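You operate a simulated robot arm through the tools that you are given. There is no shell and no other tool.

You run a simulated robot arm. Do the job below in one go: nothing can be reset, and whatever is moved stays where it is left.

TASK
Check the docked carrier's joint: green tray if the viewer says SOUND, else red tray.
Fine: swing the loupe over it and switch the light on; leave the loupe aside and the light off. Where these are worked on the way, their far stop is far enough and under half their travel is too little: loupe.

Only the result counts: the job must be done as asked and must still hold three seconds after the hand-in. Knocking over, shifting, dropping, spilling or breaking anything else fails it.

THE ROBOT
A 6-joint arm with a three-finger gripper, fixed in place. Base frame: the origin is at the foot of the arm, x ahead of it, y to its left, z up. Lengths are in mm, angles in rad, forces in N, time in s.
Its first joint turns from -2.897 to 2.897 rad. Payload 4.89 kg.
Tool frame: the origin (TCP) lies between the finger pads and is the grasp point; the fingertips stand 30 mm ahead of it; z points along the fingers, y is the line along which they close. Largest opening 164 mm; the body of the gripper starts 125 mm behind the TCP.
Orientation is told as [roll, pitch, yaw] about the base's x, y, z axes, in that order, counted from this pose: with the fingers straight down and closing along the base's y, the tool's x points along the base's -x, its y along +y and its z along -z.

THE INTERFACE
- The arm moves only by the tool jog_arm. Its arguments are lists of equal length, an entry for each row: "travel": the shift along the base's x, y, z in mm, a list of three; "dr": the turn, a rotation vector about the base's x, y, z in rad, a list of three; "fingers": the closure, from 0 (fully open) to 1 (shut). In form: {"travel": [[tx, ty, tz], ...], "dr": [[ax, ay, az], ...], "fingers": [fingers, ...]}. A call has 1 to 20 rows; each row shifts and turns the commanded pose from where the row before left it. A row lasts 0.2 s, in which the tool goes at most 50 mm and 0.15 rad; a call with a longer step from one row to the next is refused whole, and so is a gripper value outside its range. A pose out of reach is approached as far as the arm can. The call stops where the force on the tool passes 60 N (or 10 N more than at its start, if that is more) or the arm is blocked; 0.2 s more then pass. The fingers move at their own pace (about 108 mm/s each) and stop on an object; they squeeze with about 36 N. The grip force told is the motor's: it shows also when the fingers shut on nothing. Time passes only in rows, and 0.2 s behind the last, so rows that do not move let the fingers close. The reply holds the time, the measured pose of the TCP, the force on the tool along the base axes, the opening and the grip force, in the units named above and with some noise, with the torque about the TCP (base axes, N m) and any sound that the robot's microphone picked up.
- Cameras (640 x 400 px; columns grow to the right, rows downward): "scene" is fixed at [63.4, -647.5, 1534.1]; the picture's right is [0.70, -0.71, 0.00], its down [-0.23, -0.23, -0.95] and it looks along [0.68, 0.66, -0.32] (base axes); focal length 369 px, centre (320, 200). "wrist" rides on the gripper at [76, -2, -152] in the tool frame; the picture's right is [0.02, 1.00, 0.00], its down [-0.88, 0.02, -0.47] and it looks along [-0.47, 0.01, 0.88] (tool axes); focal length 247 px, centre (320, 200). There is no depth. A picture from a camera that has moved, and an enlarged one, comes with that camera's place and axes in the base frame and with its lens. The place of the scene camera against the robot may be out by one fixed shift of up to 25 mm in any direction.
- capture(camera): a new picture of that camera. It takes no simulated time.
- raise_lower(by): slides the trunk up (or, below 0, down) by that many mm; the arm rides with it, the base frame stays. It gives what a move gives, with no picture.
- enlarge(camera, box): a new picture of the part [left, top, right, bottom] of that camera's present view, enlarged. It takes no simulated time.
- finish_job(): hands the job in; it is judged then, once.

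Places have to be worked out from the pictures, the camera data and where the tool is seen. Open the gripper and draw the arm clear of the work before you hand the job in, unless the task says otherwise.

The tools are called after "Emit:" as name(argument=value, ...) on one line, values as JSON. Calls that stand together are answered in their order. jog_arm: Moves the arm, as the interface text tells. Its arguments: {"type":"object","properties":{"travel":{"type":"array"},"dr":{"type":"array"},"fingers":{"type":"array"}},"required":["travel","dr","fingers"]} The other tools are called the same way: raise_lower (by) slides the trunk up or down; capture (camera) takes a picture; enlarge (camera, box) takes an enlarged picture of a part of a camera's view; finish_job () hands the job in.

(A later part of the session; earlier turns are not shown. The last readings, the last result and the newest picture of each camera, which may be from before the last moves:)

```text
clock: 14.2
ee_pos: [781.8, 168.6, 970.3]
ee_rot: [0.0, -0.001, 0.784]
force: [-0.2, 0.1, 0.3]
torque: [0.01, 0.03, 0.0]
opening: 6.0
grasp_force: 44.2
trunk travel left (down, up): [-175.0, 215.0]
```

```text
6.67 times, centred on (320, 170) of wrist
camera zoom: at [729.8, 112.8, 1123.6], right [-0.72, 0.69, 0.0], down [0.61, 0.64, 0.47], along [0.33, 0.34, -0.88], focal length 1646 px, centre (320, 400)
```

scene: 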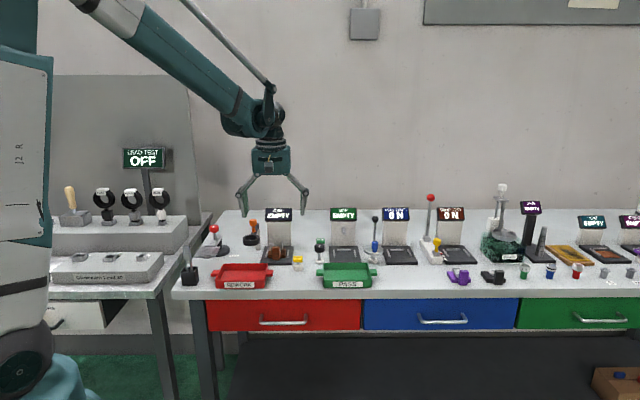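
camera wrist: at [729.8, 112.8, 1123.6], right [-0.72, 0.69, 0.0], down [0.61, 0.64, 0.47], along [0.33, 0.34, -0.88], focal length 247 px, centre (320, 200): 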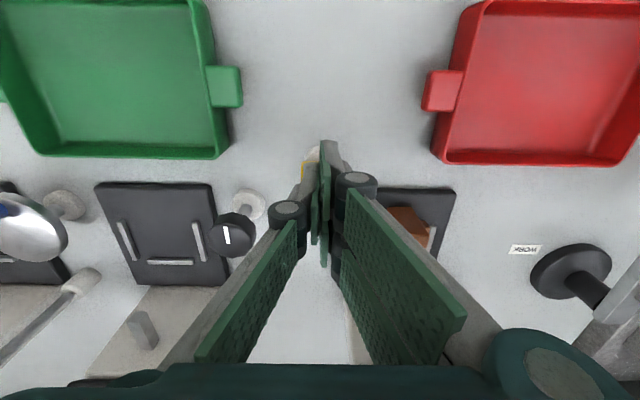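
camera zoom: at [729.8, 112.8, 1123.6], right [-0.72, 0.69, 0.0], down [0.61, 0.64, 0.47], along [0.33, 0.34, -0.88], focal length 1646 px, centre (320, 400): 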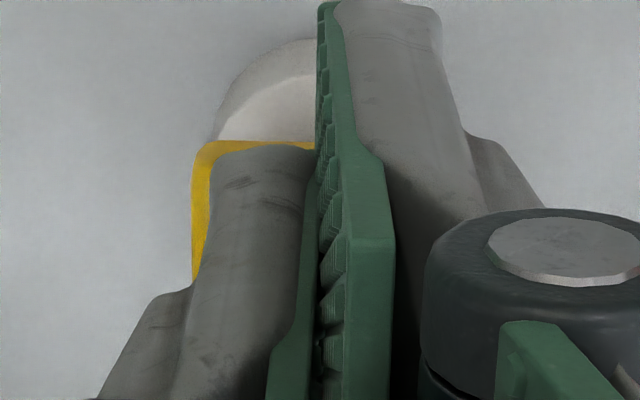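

The reading persists, yet there is no real force; the cap may be on a soft spring. I press a further 2+2 mm and watch for force, sound, and light.

Emit:
jog_arm(travel=[[0, 0, -2], [0, 0, -2]], dr=[[0, 0, 0], [0, 0, 0]], fingers=[1, 1])

Emit:
enlarge(camera="scene", box=[265, 200, 345, 280])

Emit:
enlarge(camera="wrist", box=[290, 140, 350, 200])

```text
clock: 14.8
ee_pos: [781.3, 169.5, 966.7]
ee_rot: [-0.001, 0.0, 0.783]
force: [0.3, 1.2, 2.3]
torque: [0.02, -0.02, 0.0]
opening: 6.2
grasp_force: 45.3
trunk travel left (down, up): [-175.0, 215.0]
```

```text
5.00 times, centred on (305, 240) of scene
camera zoom: at [63.4, -647.5, 1534.1], right [0.7, -0.71, 0.0], down [-0.23, -0.23, -0.95], along [0.68, 0.66, -0.32], focal length 1844 px, centre (395, 0)
```

zoom: 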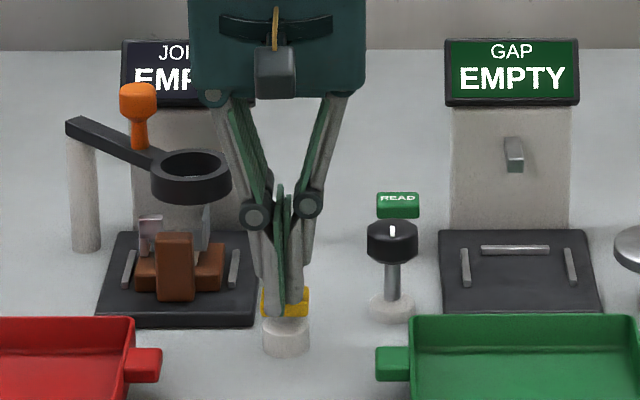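

```text
6.67 times, centred on (320, 170) of wrist
camera zoom: at [729.1, 112.7, 1119.8], right [-0.72, 0.69, 0.0], down [0.61, 0.64, 0.47], along [0.33, 0.34, -0.88], focal length 1646 px, centre (320, 400)
```

zoom: 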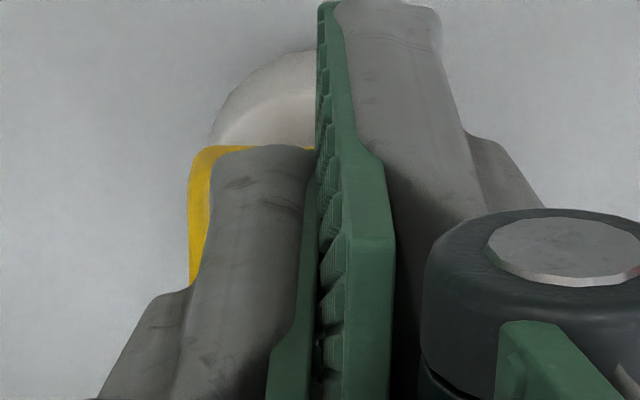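

The cap is moving down with the tips (2.3 N). I press 2 mm more at a time for the click.

Emit:
jog_arm(travel=[[0, 0, -1.5], [0, 0, -1.5]], dr=[[0, 0, 0], [0, 0, 0]], fingers=[1, 1])

Emit:
enlarge(camera="scene", box=[265, 200, 345, 280])

```text
clock: 15.4
ee_pos: [781.9, 169.0, 963.9]
ee_rot: [0.001, -0.001, 0.784]
force: [-1.6, 0.0, 4.1]
torque: [0.01, 0.01, 0.0]
opening: 6.0
grasp_force: 45.4
trunk travel left (down, up): [-175.0, 215.0]
heard: click
```

```text
5.00 times, centred on (305, 240) of scene
camera zoom: at [63.4, -647.5, 1534.1], right [0.7, -0.71, 0.0], down [-0.23, -0.23, -0.95], along [0.68, 0.66, -0.32], focal length 1844 px, centre (395, 0)
```

zoom: 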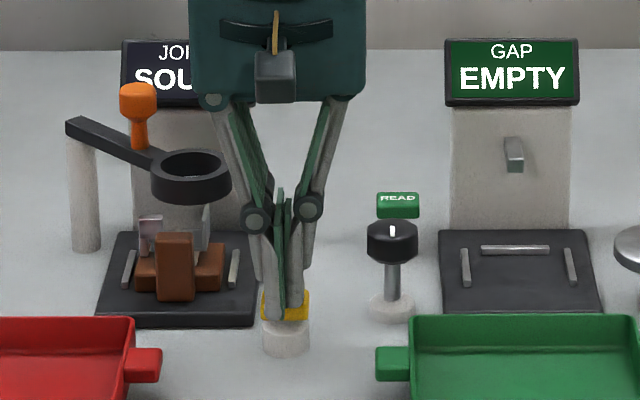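

A click was heard and the viewer shows "SOU…". I rise straight up to clear the view and read the whole display.

Emit:
jog_arm(travel=[[0, 0, 10], [0, 0, 40], [0, 0, 50], [-10, -40, 20], [0, 0, 0]], dr=[[0, 0, 0], [0, 0, 0], [0, 0, 0], [0, 0, 0], [0, 0, 0]], fingers=[1, 1, 1, 1, 1])

Emit:
enlarge(camera="scene", box=[240, 190, 340, 280])

Emit:
enlarge(camera="wrist", box=[260, 100, 460, 320])

```text
clock: 16.6
ee_pos: [770.5, 129.4, 1085.3]
ee_rot: [-0.001, -0.001, 0.783]
force: [-1.3, 0.0, 0.9]
torque: [-0.05, -0.12, -0.04]
opening: 0.0
grasp_force: 45.0
trunk travel left (down, up): [-175.0, 215.0]
```

```text
4.44 times, centred on (290, 235) of scene
camera zoom: at [63.4, -647.5, 1534.1], right [0.7, -0.71, 0.0], down [-0.23, -0.23, -0.95], along [0.68, 0.66, -0.32], focal length 1639 px, centre (453, 44)
```

zoom: 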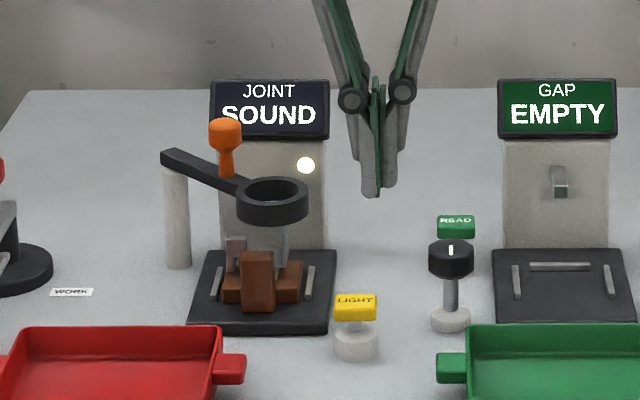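

```text
1.82 times, centred on (360, 210) of wrist
camera zoom: at [718.4, 72.0, 1238.1], right [-0.72, 0.69, 0.0], down [0.61, 0.64, 0.47], along [0.33, 0.34, -0.88], focal length 449 px, centre (247, 182)
```

zoom: 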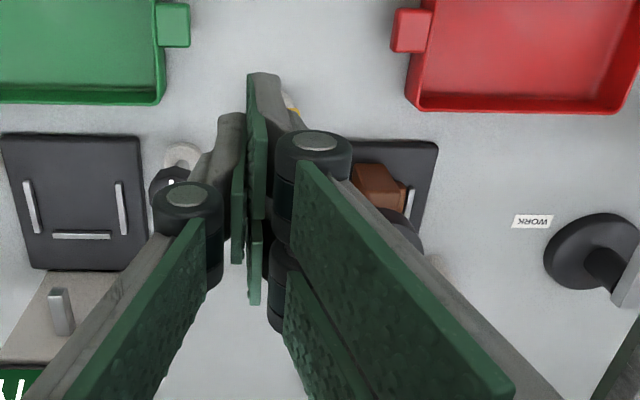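

The viewer reads JOINT SOUND and the lamp glows. I enlarge the display to be certain.

Emit:
enlarge(camera="scene", box=[280, 205, 320, 235])

Emit:
enlarge(camera="scene", box=[262, 200, 332, 250])

```text
13.33 times, centred on (300, 220) of scene
camera zoom: at [63.4, -647.5, 1534.1], right [0.7, -0.71, 0.0], down [-0.23, -0.23, -0.95], along [0.68, 0.66, -0.32], focal length 4916 px, centre (587, -67)
```

zoom: 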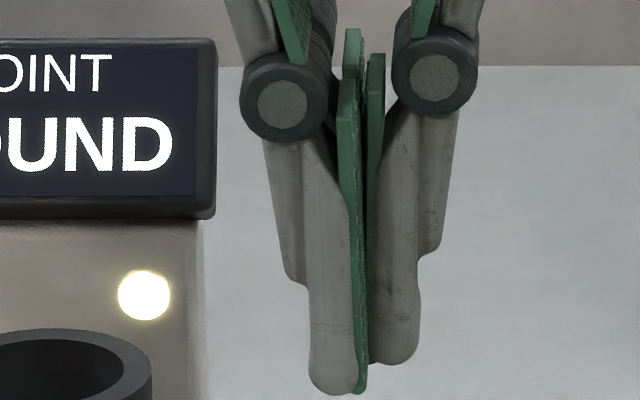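

```text
8.00 times, centred on (297, 225) of scene
camera zoom: at [63.4, -647.5, 1534.1], right [0.7, -0.71, 0.0], down [-0.23, -0.23, -0.95], along [0.68, 0.66, -0.32], focal length 2950 px, centre (504, 0)
```

zoom: 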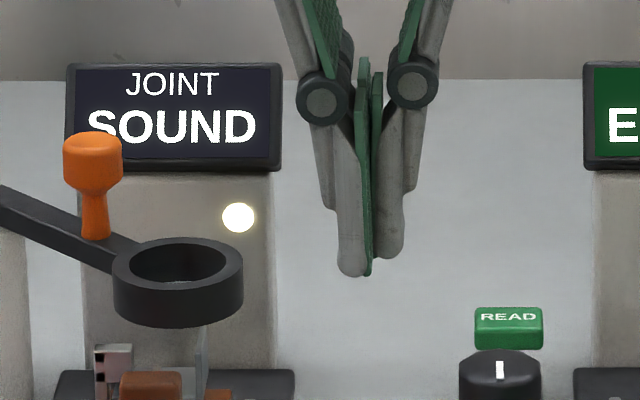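

It clearly reads SOUND, so the carrier goes to the green tray. First I press the light key again to switch it off, repeating the same descent to the depth where it clicked.

Emit:
jog_arm(travel=[[10, 40, -20], [0, 0, -50], [0, 0, -36], [0, 0, -4], [0, 0, -3], [0, 0, -3], [0, 0, -3], [0, 0, -1]], dr=[[0, 0, 0], [0, 0, 0], [0, 0, 0], [0, 0, 0], [0, 0, 0], [0, 0, 0], [0, 0, 0], [0, 0, 0]], fingers=[1, 1, 1, 1, 1, 1, 1, 1])

Emit:
enlarge(camera="scene", box=[265, 200, 345, 280])

```text
clock: 18.4
ee_pos: [780.8, 168.9, 963.3]
ee_rot: [0.001, -0.002, 0.786]
force: [-0.6, -0.9, 3.7]
torque: [-0.02, -0.03, 0.01]
opening: 6.1
grasp_force: 45.1
trunk travel left (down, up): [-175.0, 215.0]
heard: click
```

```text
5.00 times, centred on (305, 240) of scene
camera zoom: at [63.4, -647.5, 1534.1], right [0.7, -0.71, 0.0], down [-0.23, -0.23, -0.95], along [0.68, 0.66, -0.32], focal length 1844 px, centre (395, 0)
```

zoom: 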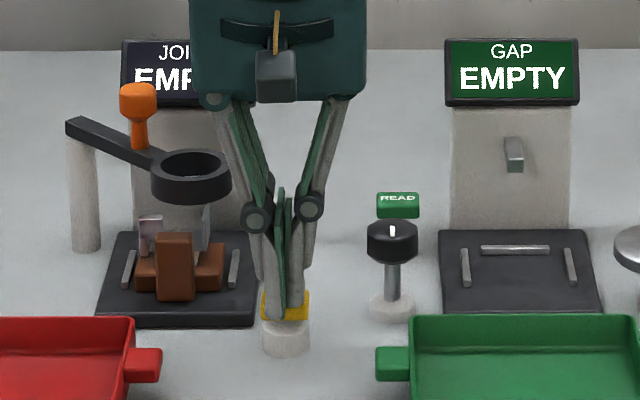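

Click heard and the viewer is back to EMPTY. I rise, check that the lamp is off, and travel back above the loupe knob with the fingers opened to 44 mm and yaw 1.61.

Emit:
jog_arm(travel=[[0, 0, 10], [0, 0, 40], [0, 0, 50], [0, 0, 51], [-0.25, 25.15, 0], [-0.25, 25.15, 0], [-0.25, 25.15, 0], [-0.25, 25.15, 0], [-0.25, 25.15, 0], [-0.25, 25.15, 0], [0, 0, -10], [0, 0, 0]], dr=[[0, 0, 0], [0, 0, 0], [0, 0, 0], [0, 0, 0], [0, 0, 0.138], [0, 0, 0.138], [0, 0, 0.138], [0, 0, 0.138], [0, 0, 0.138], [0, 0, 0.138], [0, 0, 0], [0, 0, 0]], fingers=[1, 1, 1, 0.9, 0.73, 0.73, 0.73, 0.73, 0.73, 0.73, 0.73, 0.73])

Emit:
capture(camera="wrist")

Emit:
enlarge(camera="scene", box=[240, 190, 340, 280])

```text
refused: row 4 steps farther than a row can; nothing moved
```

```text
taken
camera wrist: at [730.2, 113.0, 1117.0], right [-0.72, 0.69, 0.0], down [0.61, 0.64, 0.47], along [0.33, 0.34, -0.88], focal length 247 px, centre (320, 200)
```

wrist: 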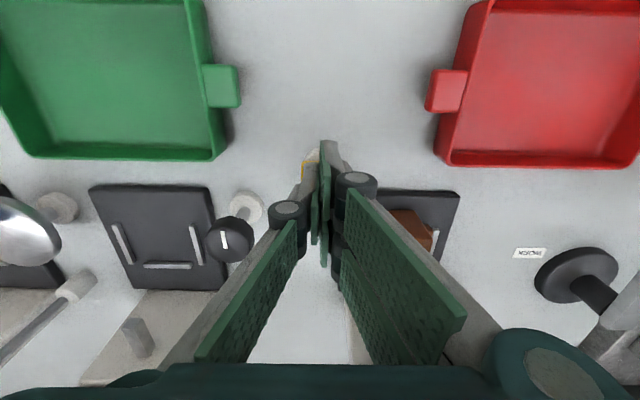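

```text
4.44 times, centred on (290, 235) of scene
camera zoom: at [63.4, -647.5, 1534.1], right [0.7, -0.71, 0.0], down [-0.23, -0.23, -0.95], along [0.68, 0.66, -0.32], focal length 1639 px, centre (453, 44)
```

zoom: 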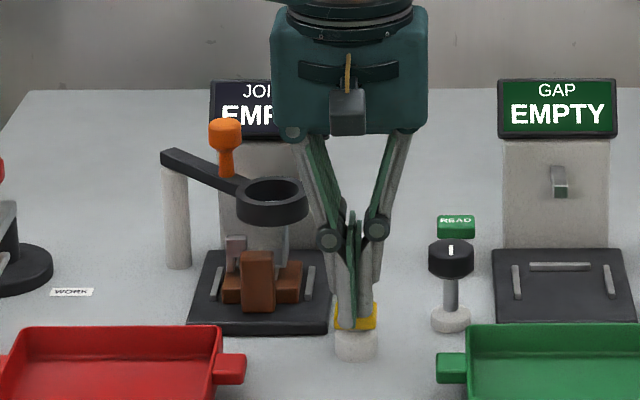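

One row was 51 mm and got refused, so nothing moved. I repeat the move with that rise split up: clear the key, then return above the loupe knob.

Emit:
jog_arm(travel=[[0, 0, 10], [0, 0, 45], [0, 0, 48], [0, 0, 48], [-0.25, 25.15, 0], [-0.25, 25.15, 0], [-0.25, 25.15, 0], [-0.25, 25.15, 0], [-0.25, 25.15, 0], [-0.25, 25.15, 0], [0, 0, -10], [0, 0, 0]], dr=[[0, 0, 0], [0, 0, 0], [0, 0, 0], [0, 0, 0], [0, 0, 0.138], [0, 0, 0.138], [0, 0, 0.138], [0, 0, 0.138], [0, 0, 0.138], [0, 0, 0.138], [0, 0, 0], [0, 0, 0]], fingers=[1, 1, 1, 0.9, 0.73, 0.73, 0.73, 0.73, 0.73, 0.73, 0.73, 0.73])

Emit:
capture(camera="wrist")

Emit:
enlarge(camera="scene", box=[240, 190, 340, 280])

```text
clock: 21.0
ee_pos: [780.8, 321.8, 1103.3]
ee_rot: [0.001, 0.0, 1.611]
force: [0.6, -0.4, 0.3]
torque: [-0.07, 0.0, 0.02]
opening: 44.0
grasp_force: 0.1
trunk travel left (down, up): [-175.0, 215.0]
```

```text
taken
camera wrist: at [785.9, 243.7, 1257.9], right [-1.0, -0.06, 0.0], down [-0.06, 0.88, 0.47], along [-0.03, 0.47, -0.88], focal length 247 px, centre (320, 200)
```

wrist: 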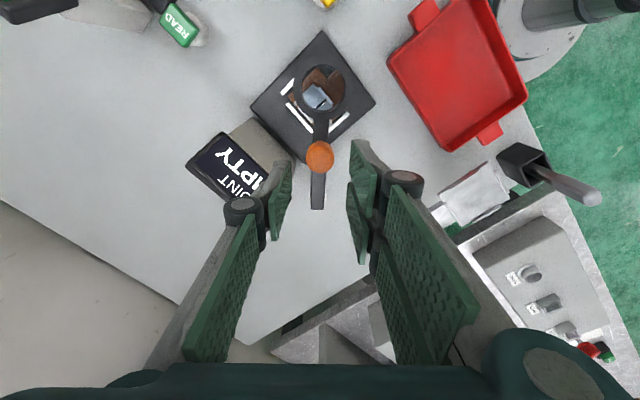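

```text
4.44 times, centred on (290, 235) of scene
camera zoom: at [63.4, -647.5, 1534.1], right [0.7, -0.71, 0.0], down [-0.23, -0.23, -0.95], along [0.68, 0.66, -0.32], focal length 1639 px, centre (453, 44)
```

zoom: 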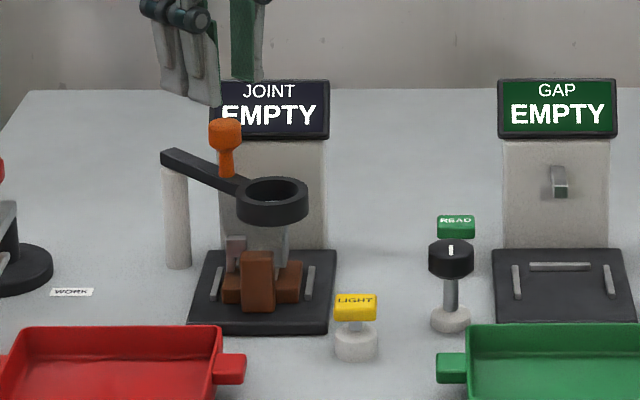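

The lamp is off and the viewer reads EMPTY; the knob is centred between the fingers. I descend 70 mm and close on the knob.

Emit:
jog_arm(travel=[[0, 0, -35], [0, 0, -35], [0, 0, 0], [0, 0, 0], [0, 0, 0]], dr=[[0, 0, 0], [0, 0, 0], [0, 0, 0], [0, 0, 0], [0, 0, 0]], fingers=[0.73, 0.73, 0.73, 1, 1])

Emit:
enlarge(camera="wrist", box=[220, 40, 420, 240])

```text
clock: 22.2
ee_pos: [780.0, 319.5, 1034.5]
ee_rot: [0.0, 0.001, 1.612]
force: [-8.4, -2.1, -10.7]
torque: [0.08, 0.05, -0.03]
opening: 23.5
grasp_force: 45.1
trunk travel left (down, up): [-175.0, 215.0]
```

```text
2.00 times, centred on (320, 140) of wrist
camera zoom: at [786.1, 242.2, 1188.1], right [-1.0, -0.06, 0.0], down [-0.06, 0.88, 0.47], along [-0.03, 0.47, -0.88], focal length 494 px, centre (320, 320)
```

zoom: 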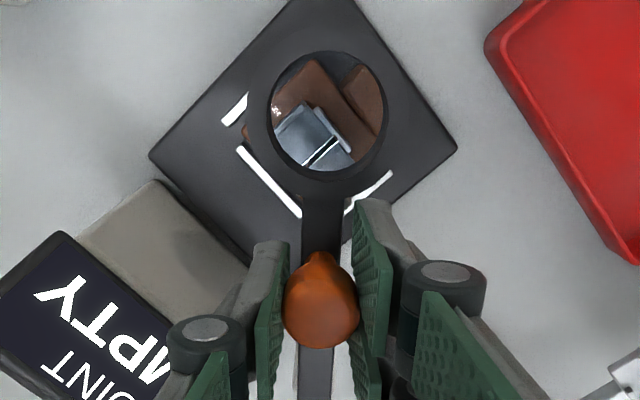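

The knob is gripped again (23.5 mm, 45 N). I swing it back along the arc, the first half of the way.

Emit:
jog_arm(travel=[[-5.45, -0.08, 0], [-5.43, 0.36, 0], [-5.39, 0.81, 0], [-5.3, 1.25, 0], [-5.18, 1.68, 0]], dr=[[0, 0, -0.0826], [0, 0, -0.0826], [0, 0, -0.0826], [0, 0, -0.0826], [0, 0, -0.0826]], fingers=[1, 1, 1, 1, 1])

Emit:
enlarge(camera="wrist", box=[220, 40, 420, 240])

```text
clock: 23.4
ee_pos: [755.3, 324.4, 1034.2]
ee_rot: [-0.001, -0.001, 1.198]
force: [-0.2, 3.7, -10.1]
torque: [0.0, 0.02, 0.05]
opening: 23.6
grasp_force: 44.7
trunk travel left (down, up): [-175.0, 215.0]
```

```text
2.00 times, centred on (320, 140) of wrist
camera zoom: at [728.9, 251.0, 1188.2], right [-0.94, 0.34, 0.0], down [0.3, 0.83, 0.47], along [0.16, 0.44, -0.88], focal length 494 px, centre (320, 320)
```

zoom: 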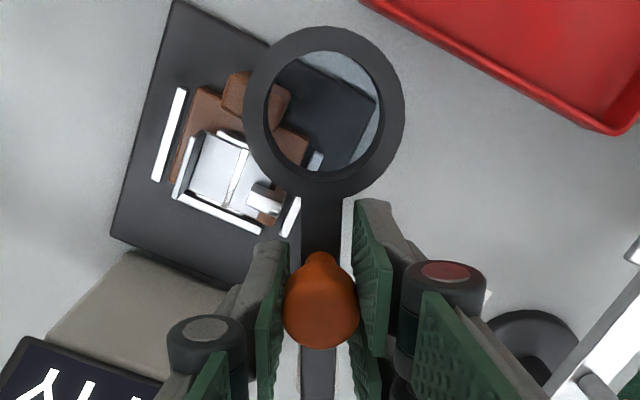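

The loupe follows smoothly with low forces. I continue with the second half back to its original aside position.

Emit:
jog_arm(travel=[[-5.03, 2.1, 0], [-4.83, 2.51, 0], [-4.61, 2.91, 0], [-4.36, 3.26, 0], [-4.07, 3.63, 0]], dr=[[0, 0, -0.0826], [0, 0, -0.0826], [0, 0, -0.0826], [0, 0, -0.0826], [0, 0, -0.0826]], fingers=[1, 1, 1, 1, 1])

Emit:
enlarge(camera="wrist", box=[220, 40, 420, 240])

Emit:
enlarge(camera="scene", box=[210, 160, 330, 260])

```text
clock: 24.6
ee_pos: [730.7, 337.5, 1035.0]
ee_rot: [0.001, 0.0, 0.786]
force: [10.4, 11.2, -8.7]
torque: [0.13, -0.13, -0.02]
opening: 23.4
grasp_force: 44.6
trunk travel left (down, up): [-175.0, 215.0]
```

```text
2.00 times, centred on (320, 140) of wrist
camera zoom: at [679.4, 282.0, 1188.2], right [-0.72, 0.69, 0.0], down [0.61, 0.64, 0.47], along [0.33, 0.34, -0.88], focal length 494 px, centre (320, 320)
```

zoom: 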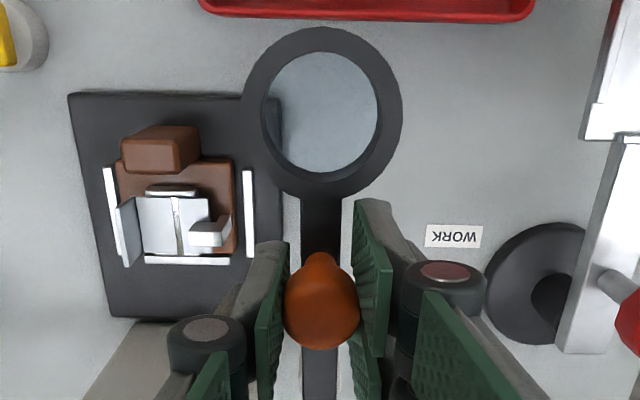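

```text
4.00 times, centred on (270, 210) of scene
camera zoom: at [63.4, -647.5, 1534.1], right [0.7, -0.71, 0.0], down [-0.23, -0.23, -0.95], along [0.68, 0.66, -0.32], focal length 1475 px, centre (520, 160)
```

zoom: 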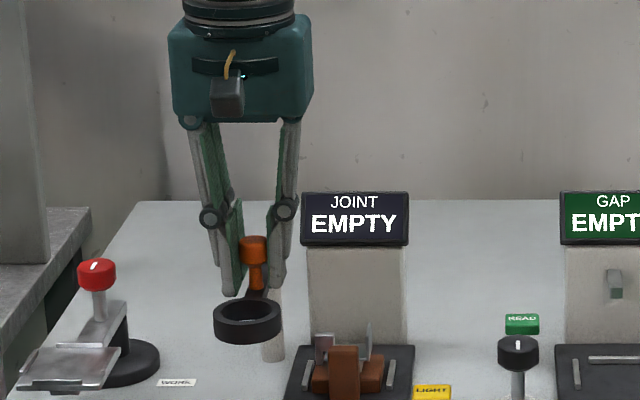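

The loupe is within about 2 mm of its original place. I nudge it a bit further toward its rest stop (and relieve the radial load) and check.

Emit:
jog_arm(travel=[[-1.1, 2.1, 0], [-0.8, 0.8, 0]], dr=[[0, 0, -0.025], [0, 0, -0.015]], fingers=[1, 1])

Emit:
enlarge(camera="scene", box=[210, 160, 330, 260])

```text
clock: 25.2
ee_pos: [730.1, 338.6, 1035.8]
ee_rot: [-0.001, 0.0, 0.745]
force: [22.0, -12.5, 6.4]
torque: [-0.46, 0.28, 0.17]
opening: 23.5
grasp_force: 45.0
trunk travel left (down, up): [-175.0, 215.0]
```

```text
4.00 times, centred on (270, 210) of scene
camera zoom: at [63.4, -647.5, 1534.1], right [0.7, -0.71, 0.0], down [-0.23, -0.23, -0.95], along [0.68, 0.66, -0.32], focal length 1475 px, centre (520, 160)
```

zoom: 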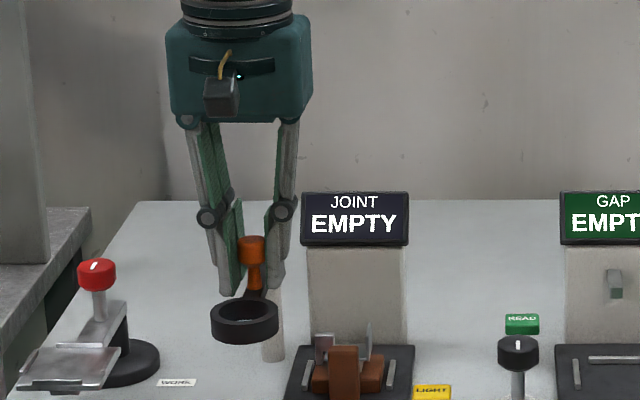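

The ring is back at its original pixels and the tangential force of 25 N shows it's at the rest stop. I relieve the load, open, and rise clear.

Emit:
jog_arm(travel=[[1.1, -0.8, 0], [0, 0, 0], [0, 0, 0], [0, 0, 40], [0, 0, 40], [0, 0, 0]], dr=[[0, 0, 0.02], [0, 0, 0], [0, 0, 0], [0, 0, 0], [0, 0, 0.02], [0, 0, 0]], fingers=[1, 0.7, 0.7, 0.7, 0.7, 0.7])

Emit:
capture(camera="wrist")

Emit:
enlarge(camera="scene", box=[210, 160, 330, 260])

```text
clock: 26.6
ee_pos: [730.1, 340.1, 1116.0]
ee_rot: [0.0, 0.0, 0.788]
force: [-0.3, -0.1, 0.0]
torque: [0.08, -0.08, 0.03]
opening: 49.1
grasp_force: 0.0
trunk travel left (down, up): [-175.0, 215.0]
```

```text
taken
camera wrist: at [677.9, 283.5, 1269.3], right [-0.72, 0.69, 0.0], down [0.61, 0.64, 0.47], along [0.33, 0.34, -0.88], focal length 247 px, centre (320, 200)
```

wrist: 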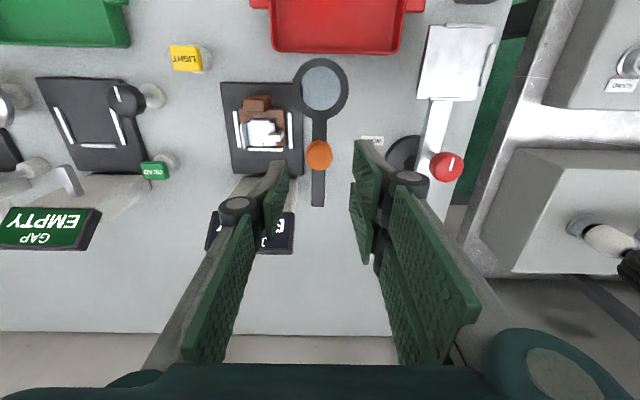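

```text
4.00 times, centred on (270, 210) of scene
camera zoom: at [63.4, -647.5, 1534.1], right [0.7, -0.71, 0.0], down [-0.23, -0.23, -0.95], along [0.68, 0.66, -0.32], focal length 1475 px, centre (520, 160)
```

zoom: 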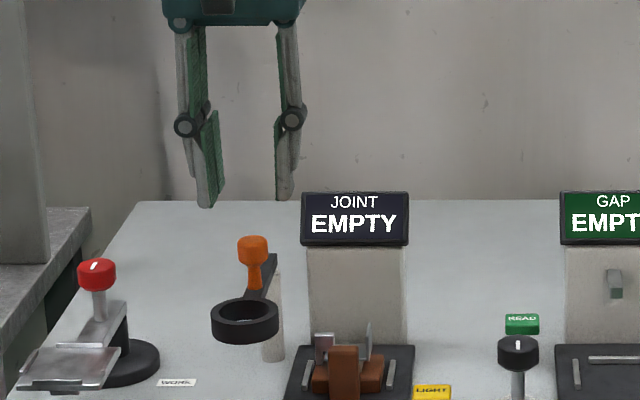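

The loupe stays aside untouched. Next is the carrier: I zoom on it from this viewpoint to refine the handle's position and the neighbouring metal parts before grasping.

Emit:
enlarge(camera="wrist", box=[220, 80, 310, 170])

Emit:
enlarge(camera="scene", box=[255, 230, 305, 270])

```text
4.44 times, centred on (265, 125) of wrist
camera zoom: at [677.9, 283.5, 1269.3], right [-0.72, 0.69, 0.0], down [0.61, 0.64, 0.47], along [0.33, 0.34, -0.88], focal length 1098 px, centre (564, 533)
```

zoom: 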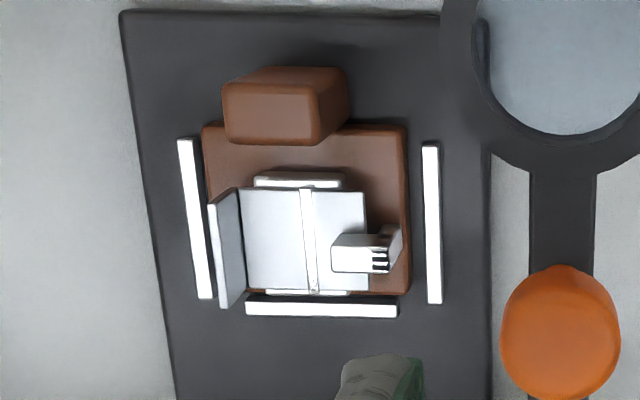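

```text
10.00 times, centred on (280, 250) of scene
camera zoom: at [63.4, -647.5, 1534.1], right [0.7, -0.71, 0.0], down [-0.23, -0.23, -0.95], along [0.68, 0.66, -0.32], focal length 3687 px, centre (720, -300)
```

zoom: 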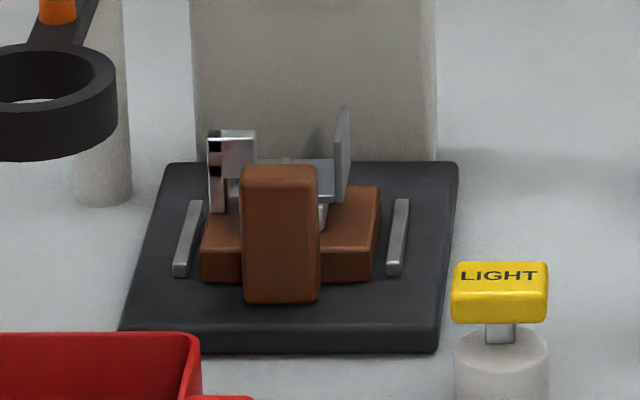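

From three views the handle centre is (760.8, 257.5), top z≈960, about 25 mm wide and 14 mm deep; a tall metal plate begins 18 mm behind it, and the loupe ring is close on the left. I go above it, biased 6 mm to the front, opening 34 mm, stopping with tips 10 mm above the handle to check.

Emit:
jog_arm(travel=[[12.8, -43.6, 0], [12.75, -43.6, 0], [0, 0, -50], [0, 0, -50], [0, 0, -14.6], [0, 0, 0]], dr=[[0, 0, 0], [0, 0, 0], [0, 0, 0], [0, 0, 0], [0, 0, 0], [0, 0, 0]], fingers=[0.793, 0.793, 0.793, 0.793, 0.793, 0.793])

Emit:
enlarge(camera="wrist", box=[240, 100, 400, 260])

Emit:
enlarge(camera="scene", box=[235, 195, 315, 275])

```text
clock: 28.0
ee_pos: [755.7, 252.4, 999.8]
ee_rot: [-0.002, -0.001, 0.787]
force: [0.5, 0.2, 0.6]
torque: [-0.03, 0.1, -0.02]
opening: 34.1
grasp_force: 0.0
trunk travel left (down, up): [-175.0, 215.0]
```

```text
2.50 times, centred on (320, 180) of wrist
camera zoom: at [703.8, 197.1, 1153.9], right [-0.72, 0.69, 0.0], down [0.61, 0.64, 0.47], along [0.33, 0.34, -0.88], focal length 617 px, centre (320, 250)
```

zoom: 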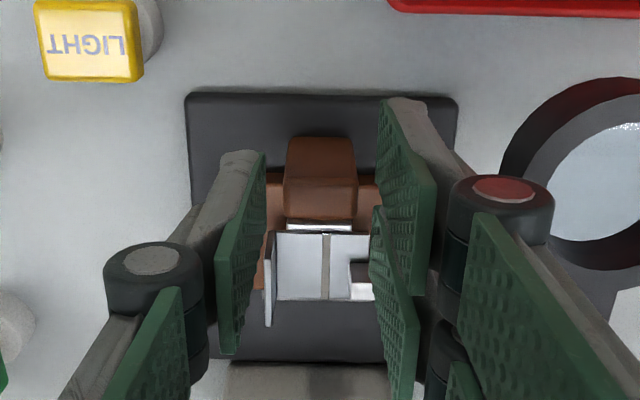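

```text
5.00 times, centred on (275, 235) of scene
camera zoom: at [63.4, -647.5, 1534.1], right [0.7, -0.71, 0.0], down [-0.23, -0.23, -0.95], along [0.68, 0.66, -0.32], focal length 1844 px, centre (545, 25)
```

zoom: 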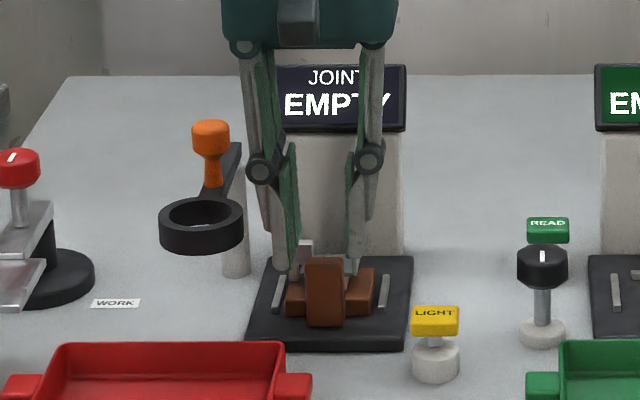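

The handle is centred between the tips; the hand actually shows one finger on the right side and a pair on the left, so I bias 3 mm further to the front and 1 mm to the right, narrow to 32 mm, and descend 20 mm while watching the ring clearance.

Emit:
jog_arm(travel=[[-1.4, -2.85, 0], [0, 0, -10], [0, 0, -10], [0, 0, 0]], dr=[[0, 0, 0], [0, 0, 0], [0, 0, 0], [0, 0, 0]], fingers=[0.805, 0.805, 0.805, 0.805])

Emit:
enlarge(camera="wrist", box=[240, 100, 400, 260])

Emit:
enlarge(camera="scene", box=[245, 205, 305, 265])

```text
clock: 29.0
ee_pos: [754.9, 250.4, 980.6]
ee_rot: [0.001, 0.0, 0.787]
force: [0.2, -0.9, -0.1]
torque: [0.01, 0.01, 0.0]
opening: 31.9
grasp_force: 0.0
trunk travel left (down, up): [-175.0, 215.0]
```

```text
2.50 times, centred on (320, 180) of wrist
camera zoom: at [702.4, 194.2, 1133.7], right [-0.72, 0.69, 0.0], down [0.61, 0.64, 0.47], along [0.33, 0.34, -0.88], focal length 617 px, centre (320, 250)
```

zoom: 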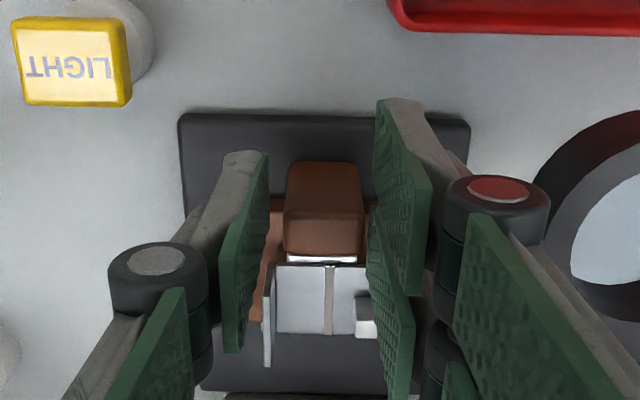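

```text
6.67 times, centred on (275, 235) of scene
camera zoom: at [63.4, -647.5, 1534.1], right [0.7, -0.71, 0.0], down [-0.23, -0.23, -0.95], along [0.68, 0.66, -0.32], focal length 2458 px, centre (620, -33)
```

zoom: 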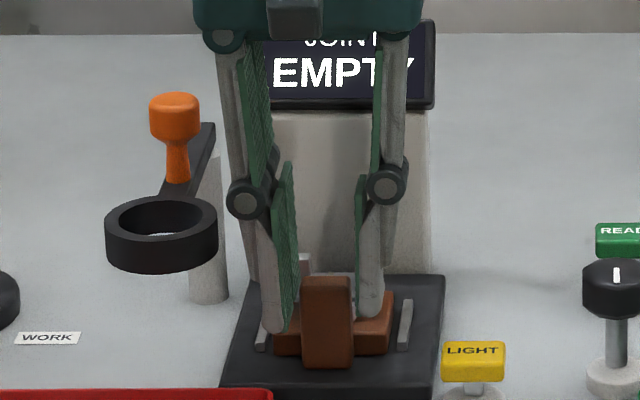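

Clearances look fine (ring ≈5 mm from the knuckle, handle centred between the pads). I descend the last 10 mm and close on the handle.

Emit:
jog_arm(travel=[[0, 0, -5], [0, 0, -5], [0, 0, 0], [0, 0, 0], [0, 0, 0]], dr=[[0, 0, 0], [0, 0, 0], [0, 0, 0], [0, 0, 0], [0, 0, 0]], fingers=[0.805, 0.805, 0.88, 1, 1])

Emit:
enlarge(camera="wrist", box=[240, 100, 400, 260])

Emit:
enlarge(camera="scene", box=[245, 205, 305, 265])

```text
clock: 30.2
ee_pos: [754.1, 249.1, 971.6]
ee_rot: [0.0, 0.001, 0.788]
force: [0.1, 0.7, 4.7]
torque: [0.1, -0.02, 0.1]
opening: 25.5
grasp_force: 36.0
trunk travel left (down, up): [-175.0, 215.0]
```

```text
2.50 times, centred on (320, 180) of wrist
camera zoom: at [702.0, 193.7, 1123.7], right [-0.72, 0.69, 0.0], down [0.61, 0.64, 0.47], along [0.33, 0.34, -0.88], focal length 617 px, centre (320, 250)
```

zoom: 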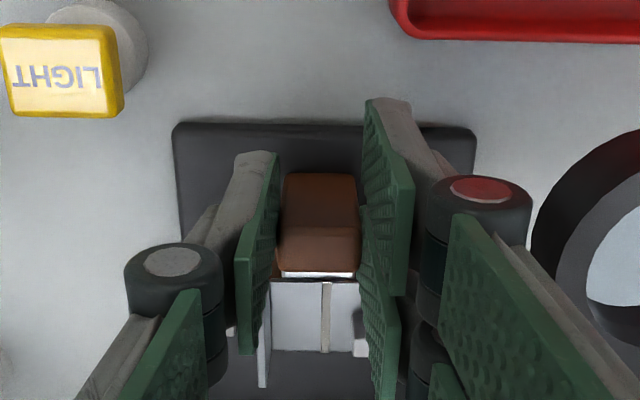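

```text
6.67 times, centred on (275, 235) of scene
camera zoom: at [63.4, -647.5, 1534.1], right [0.7, -0.71, 0.0], down [-0.23, -0.23, -0.95], along [0.68, 0.66, -0.32], focal length 2458 px, centre (620, -33)
```

zoom: 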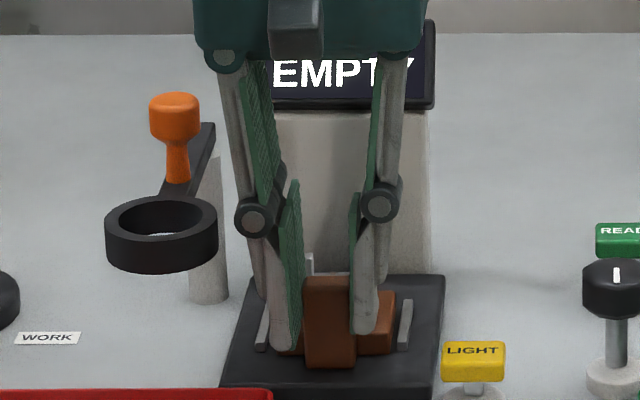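

The handle is gripped (25.5 mm, 36 N). I lift slowly at first to make sure the carrier comes free of the dock without tilting.

Emit:
jog_arm(travel=[[0, 0, 3], [0, 0, 5], [0, 0, 7], [0, 0, 10], [0, 0, 0]], dr=[[0, 0, 0], [0, 0, 0], [0, 0, 0], [0, 0, 0], [0, 0, 0]], fingers=[1, 1, 1, 1, 1])

Emit:
enlarge(camera="wrist", box=[240, 100, 400, 260])

Emit:
enlarge(camera="scene", box=[245, 205, 305, 265])

```text
clock: 31.4
ee_pos: [754.8, 249.3, 995.9]
ee_rot: [0.0, 0.0, 0.787]
force: [-0.2, 0.2, -1.8]
torque: [-0.02, 0.05, 0.03]
opening: 25.6
grasp_force: 36.4
trunk travel left (down, up): [-175.0, 215.0]
```

```text
2.50 times, centred on (320, 180) of wrist
camera zoom: at [703.0, 193.1, 1148.2], right [-0.72, 0.69, 0.0], down [0.61, 0.64, 0.47], along [0.33, 0.34, -0.88], focal length 617 px, centre (320, 250)
```

zoom: 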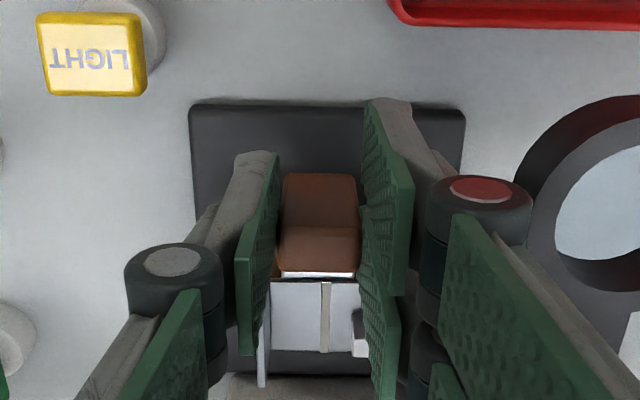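

```text
6.67 times, centred on (275, 235) of scene
camera zoom: at [63.4, -647.5, 1534.1], right [0.7, -0.71, 0.0], down [-0.23, -0.23, -0.95], along [0.68, 0.66, -0.32], focal length 2458 px, centre (620, -33)
```

zoom: 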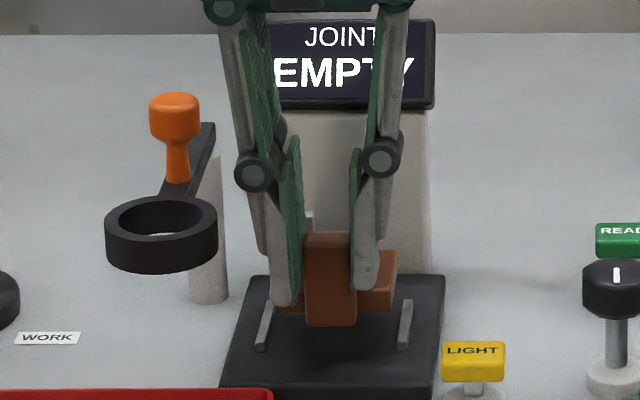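

The carrier lifts cleanly (≈2 N weight). I raise it to a safe height and carry it over toward the green PASS tray, which I estimate is centred near (845, 13).

Emit:
jog_arm(travel=[[0, 0, 30], [0, 0, 35], [0, 0, 35], [8, -33, 0], [8, -33, 0], [8, -33, 0], [8, -33, 0], [8, -33, 0], [8, -33, 0], [8, -33, 0], [8, -33, 0], [0, 0, 0]], dr=[[0, 0, 0], [0, 0, 0], [0, 0, 0], [0, 0, 0], [0, 0, 0], [0, 0, 0], [0, 0, 0], [0, 0, 0], [0, 0, 0], [0, 0, 0], [0, 0, 0], [0, 0, 0]], fingers=[1, 1, 1, 1, 1, 1, 1, 1, 1, 1, 1, 1])

Emit:
capture(camera="wrist")

Emit:
enlarge(camera="scene", box=[285, 190, 405, 300])

```text
clock: 34.0
ee_pos: [819.5, -14.0, 1096.1]
ee_rot: [0.001, 0.0, 0.788]
force: [0.8, 0.0, -1.5]
torque: [-0.05, 0.05, 0.0]
opening: 25.3
grasp_force: 35.9
trunk travel left (down, up): [-175.0, 215.0]
```

```text
taken
camera wrist: at [766.9, -71.1, 1248.3], right [-0.72, 0.69, 0.0], down [0.61, 0.64, 0.47], along [0.33, 0.34, -0.88], focal length 247 px, centre (320, 200)
```

wrist: 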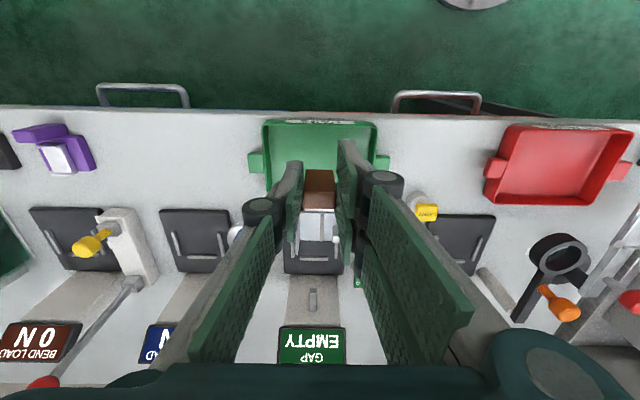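

```text
3.64 times, centred on (345, 245) of scene
camera zoom: at [63.4, -647.5, 1534.1], right [0.7, -0.71, 0.0], down [-0.23, -0.23, -0.95], along [0.68, 0.66, -0.32], focal length 1341 px, centre (229, 36)
```

zoom: 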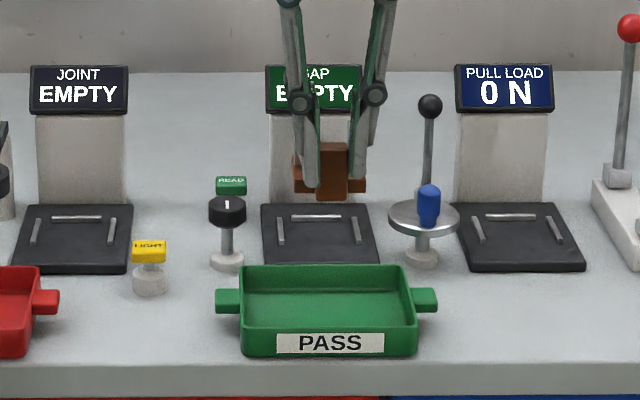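

The tray is right in view below. I enlarge to measure the tray's corners against the held carrier.

Emit:
enlarge(camera="wrist", box=[240, 100, 400, 220])

Emit:
enlarge(camera="scene", box=[335, 250, 415, 300])

```text
3.33 times, centred on (320, 160) of wrist
camera zoom: at [766.9, -71.1, 1248.3], right [-0.72, 0.69, 0.0], down [0.61, 0.64, 0.47], along [0.33, 0.34, -0.88], focal length 823 px, centre (320, 333)
```

zoom: 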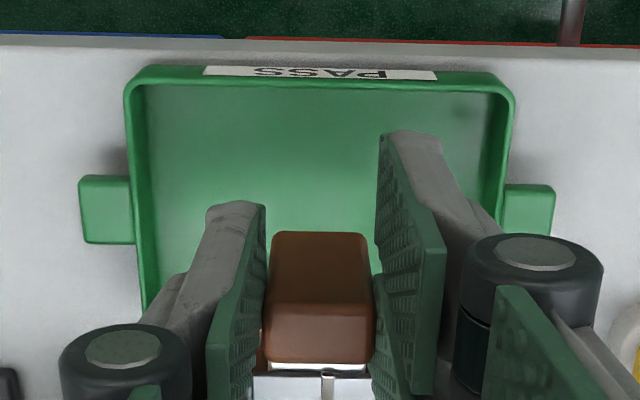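

```text
8.00 times, centred on (375, 275) of scene
camera zoom: at [63.4, -647.5, 1534.1], right [0.7, -0.71, 0.0], down [-0.23, -0.23, -0.95], along [0.68, 0.66, -0.32], focal length 2950 px, centre (-120, -400)
```

zoom: 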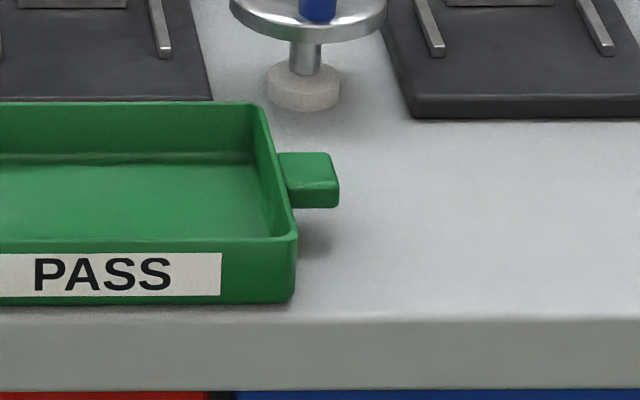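

The tray (≈148×110 mm, rim z≈925) is centred laterally on the hand, and the carrier needs ~5 mm more toward the back to be centred in depth. I shift by that and lower to about 10 mm above the tray floor.

Emit:
jog_arm(travel=[[3.5, 3.5, 0], [0, 0, -32], [0, 0, -32], [0, 0, -32], [0, 0, -15], [0, 0, -4], [0, 0, 0]], dr=[[0, 0, 0], [0, 0, 0], [0, 0, 0], [0, 0, 0], [0, 0, 0], [0, 0, 0], [0, 0, 0]], fingers=[1, 1, 1, 1, 1, 1, 1])

Emit:
enlarge(camera="wrist", box=[220, 90, 420, 250])

Emit:
enlarge(camera="scene", box=[305, 225, 395, 300])

```text
clock: 35.6
ee_pos: [822.8, -11.0, 979.3]
ee_rot: [0.0, 0.001, 0.788]
force: [0.9, -0.2, -1.6]
torque: [-0.06, 0.06, -0.01]
opening: 25.4
grasp_force: 36.3
trunk travel left (down, up): [-175.0, 215.0]
```

```text
2.50 times, centred on (320, 170) of wrist
camera zoom: at [770.7, -66.4, 1133.1], right [-0.72, 0.69, 0.0], down [0.61, 0.64, 0.47], along [0.33, 0.34, -0.88], focal length 617 px, centre (320, 275)
```

zoom: 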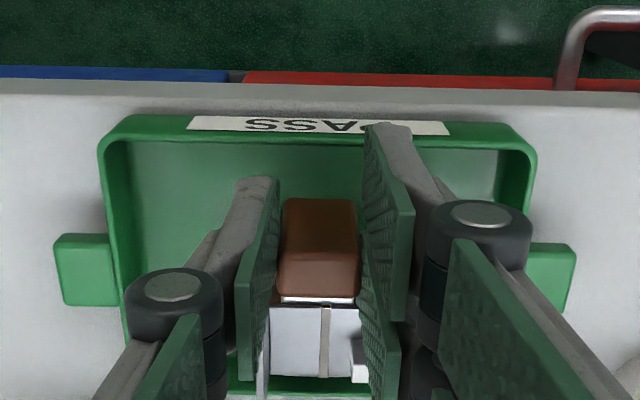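

```text
5.33 times, centred on (350, 262) of scene
camera zoom: at [63.4, -647.5, 1534.1], right [0.7, -0.71, 0.0], down [-0.23, -0.23, -0.95], along [0.68, 0.66, -0.32], focal length 1966 px, centre (160, -133)
```

zoom: 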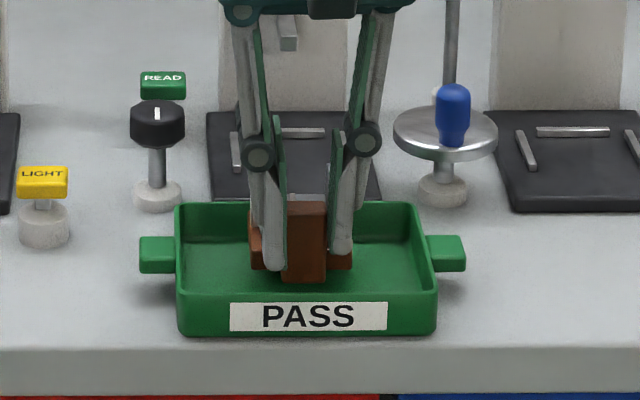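

The carrier hangs well inside the tray. I lower in 2 mm steps until the floor carries it.

Emit:
jog_arm(travel=[[0, 0, -2], [0, 0, -2], [0, 0, -2], [0, 0, -2]], dr=[[0, 0, 0], [0, 0, 0], [0, 0, 0], [0, 0, 0]], fingers=[1, 1, 1, 1])

```text
clock: 36.6
ee_pos: [823.5, -10.5, 972.0]
ee_rot: [-0.001, -0.001, 0.786]
force: [0.5, -0.1, -1.2]
torque: [-0.08, 0.05, 0.0]
opening: 25.1
grasp_force: 36.3
trunk travel left (down, up): [-175.0, 215.0]
```

No contact yet at z≈972. I continue lowering in smaller steps.

Emit:
jog_arm(travel=[[0, 0, -1.5], [0, 0, -1.5], [0, 0, -1.5]], dr=[[0, 0, 0], [0, 0, 0], [0, 0, 0]], fingers=[1, 1, 1])

Emit:
enlarge(camera="scene", box=[320, 240, 380, 290])

```text
clock: 37.4
ee_pos: [821.5, -11.0, 968.4]
ee_rot: [0.0, -0.002, 0.787]
force: [-0.6, 0.1, -2.2]
torque: [-0.03, 0.04, 0.01]
opening: 25.1
grasp_force: 36.0
trunk travel left (down, up): [-175.0, 215.0]
```

```text
8.00 times, centred on (350, 265) of scene
camera zoom: at [63.4, -647.5, 1534.1], right [0.7, -0.71, 0.0], down [-0.23, -0.23, -0.95], along [0.68, 0.66, -0.32], focal length 2950 px, centre (80, -320)
```

zoom: 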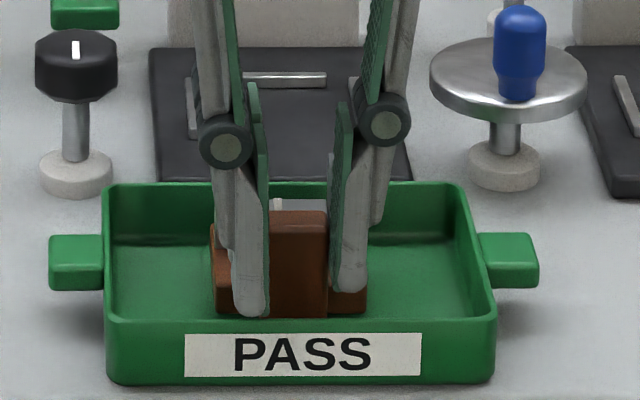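

Still hanging free. I keep lowering by small steps and watch the vertical force.

Emit:
jog_arm(travel=[[0, 0, -1.5], [0, 0, -1.5]], dr=[[0, 0, 0], [0, 0, 0]], fingers=[1, 1])

```text
clock: 38.0
ee_pos: [822.1, -9.7, 964.8]
ee_rot: [-0.001, 0.001, 0.785]
force: [0.1, 0.3, -1.1]
torque: [-0.03, 0.0, -0.02]
opening: 25.3
grasp_force: 35.8
trunk travel left (down, up): [-175.0, 215.0]
```

No contact at z≈965 either; I go on.

Emit:
jog_arm(travel=[[0, 0, -1.5], [0, 0, -1.5]], dr=[[0, 0, 0], [0, 0, 0]], fingers=[1, 1])

Emit:
enlarge(camera="scene", box=[320, 240, 380, 290])

```text
clock: 38.6
ee_pos: [822.1, -9.9, 962.2]
ee_rot: [0.001, 0.002, 0.787]
force: [1.9, 2.9, 18.2]
torque: [0.48, -0.48, 0.01]
opening: 25.1
grasp_force: 35.8
trunk travel left (down, up): [-175.0, 215.0]
```

```text
8.00 times, centred on (350, 265) of scene
camera zoom: at [63.4, -647.5, 1534.1], right [0.7, -0.71, 0.0], down [-0.23, -0.23, -0.95], along [0.68, 0.66, -0.32], focal length 2950 px, centre (80, -320)
```

zoom: 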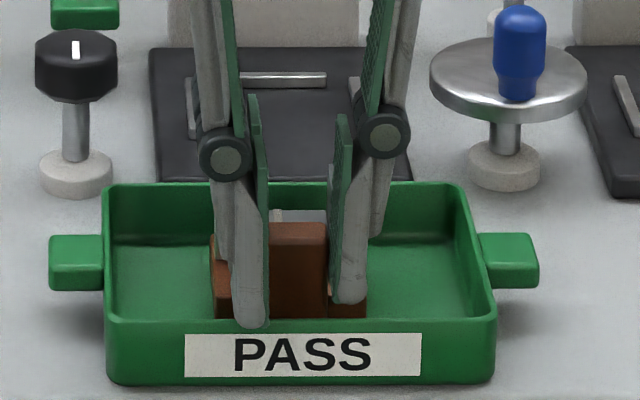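

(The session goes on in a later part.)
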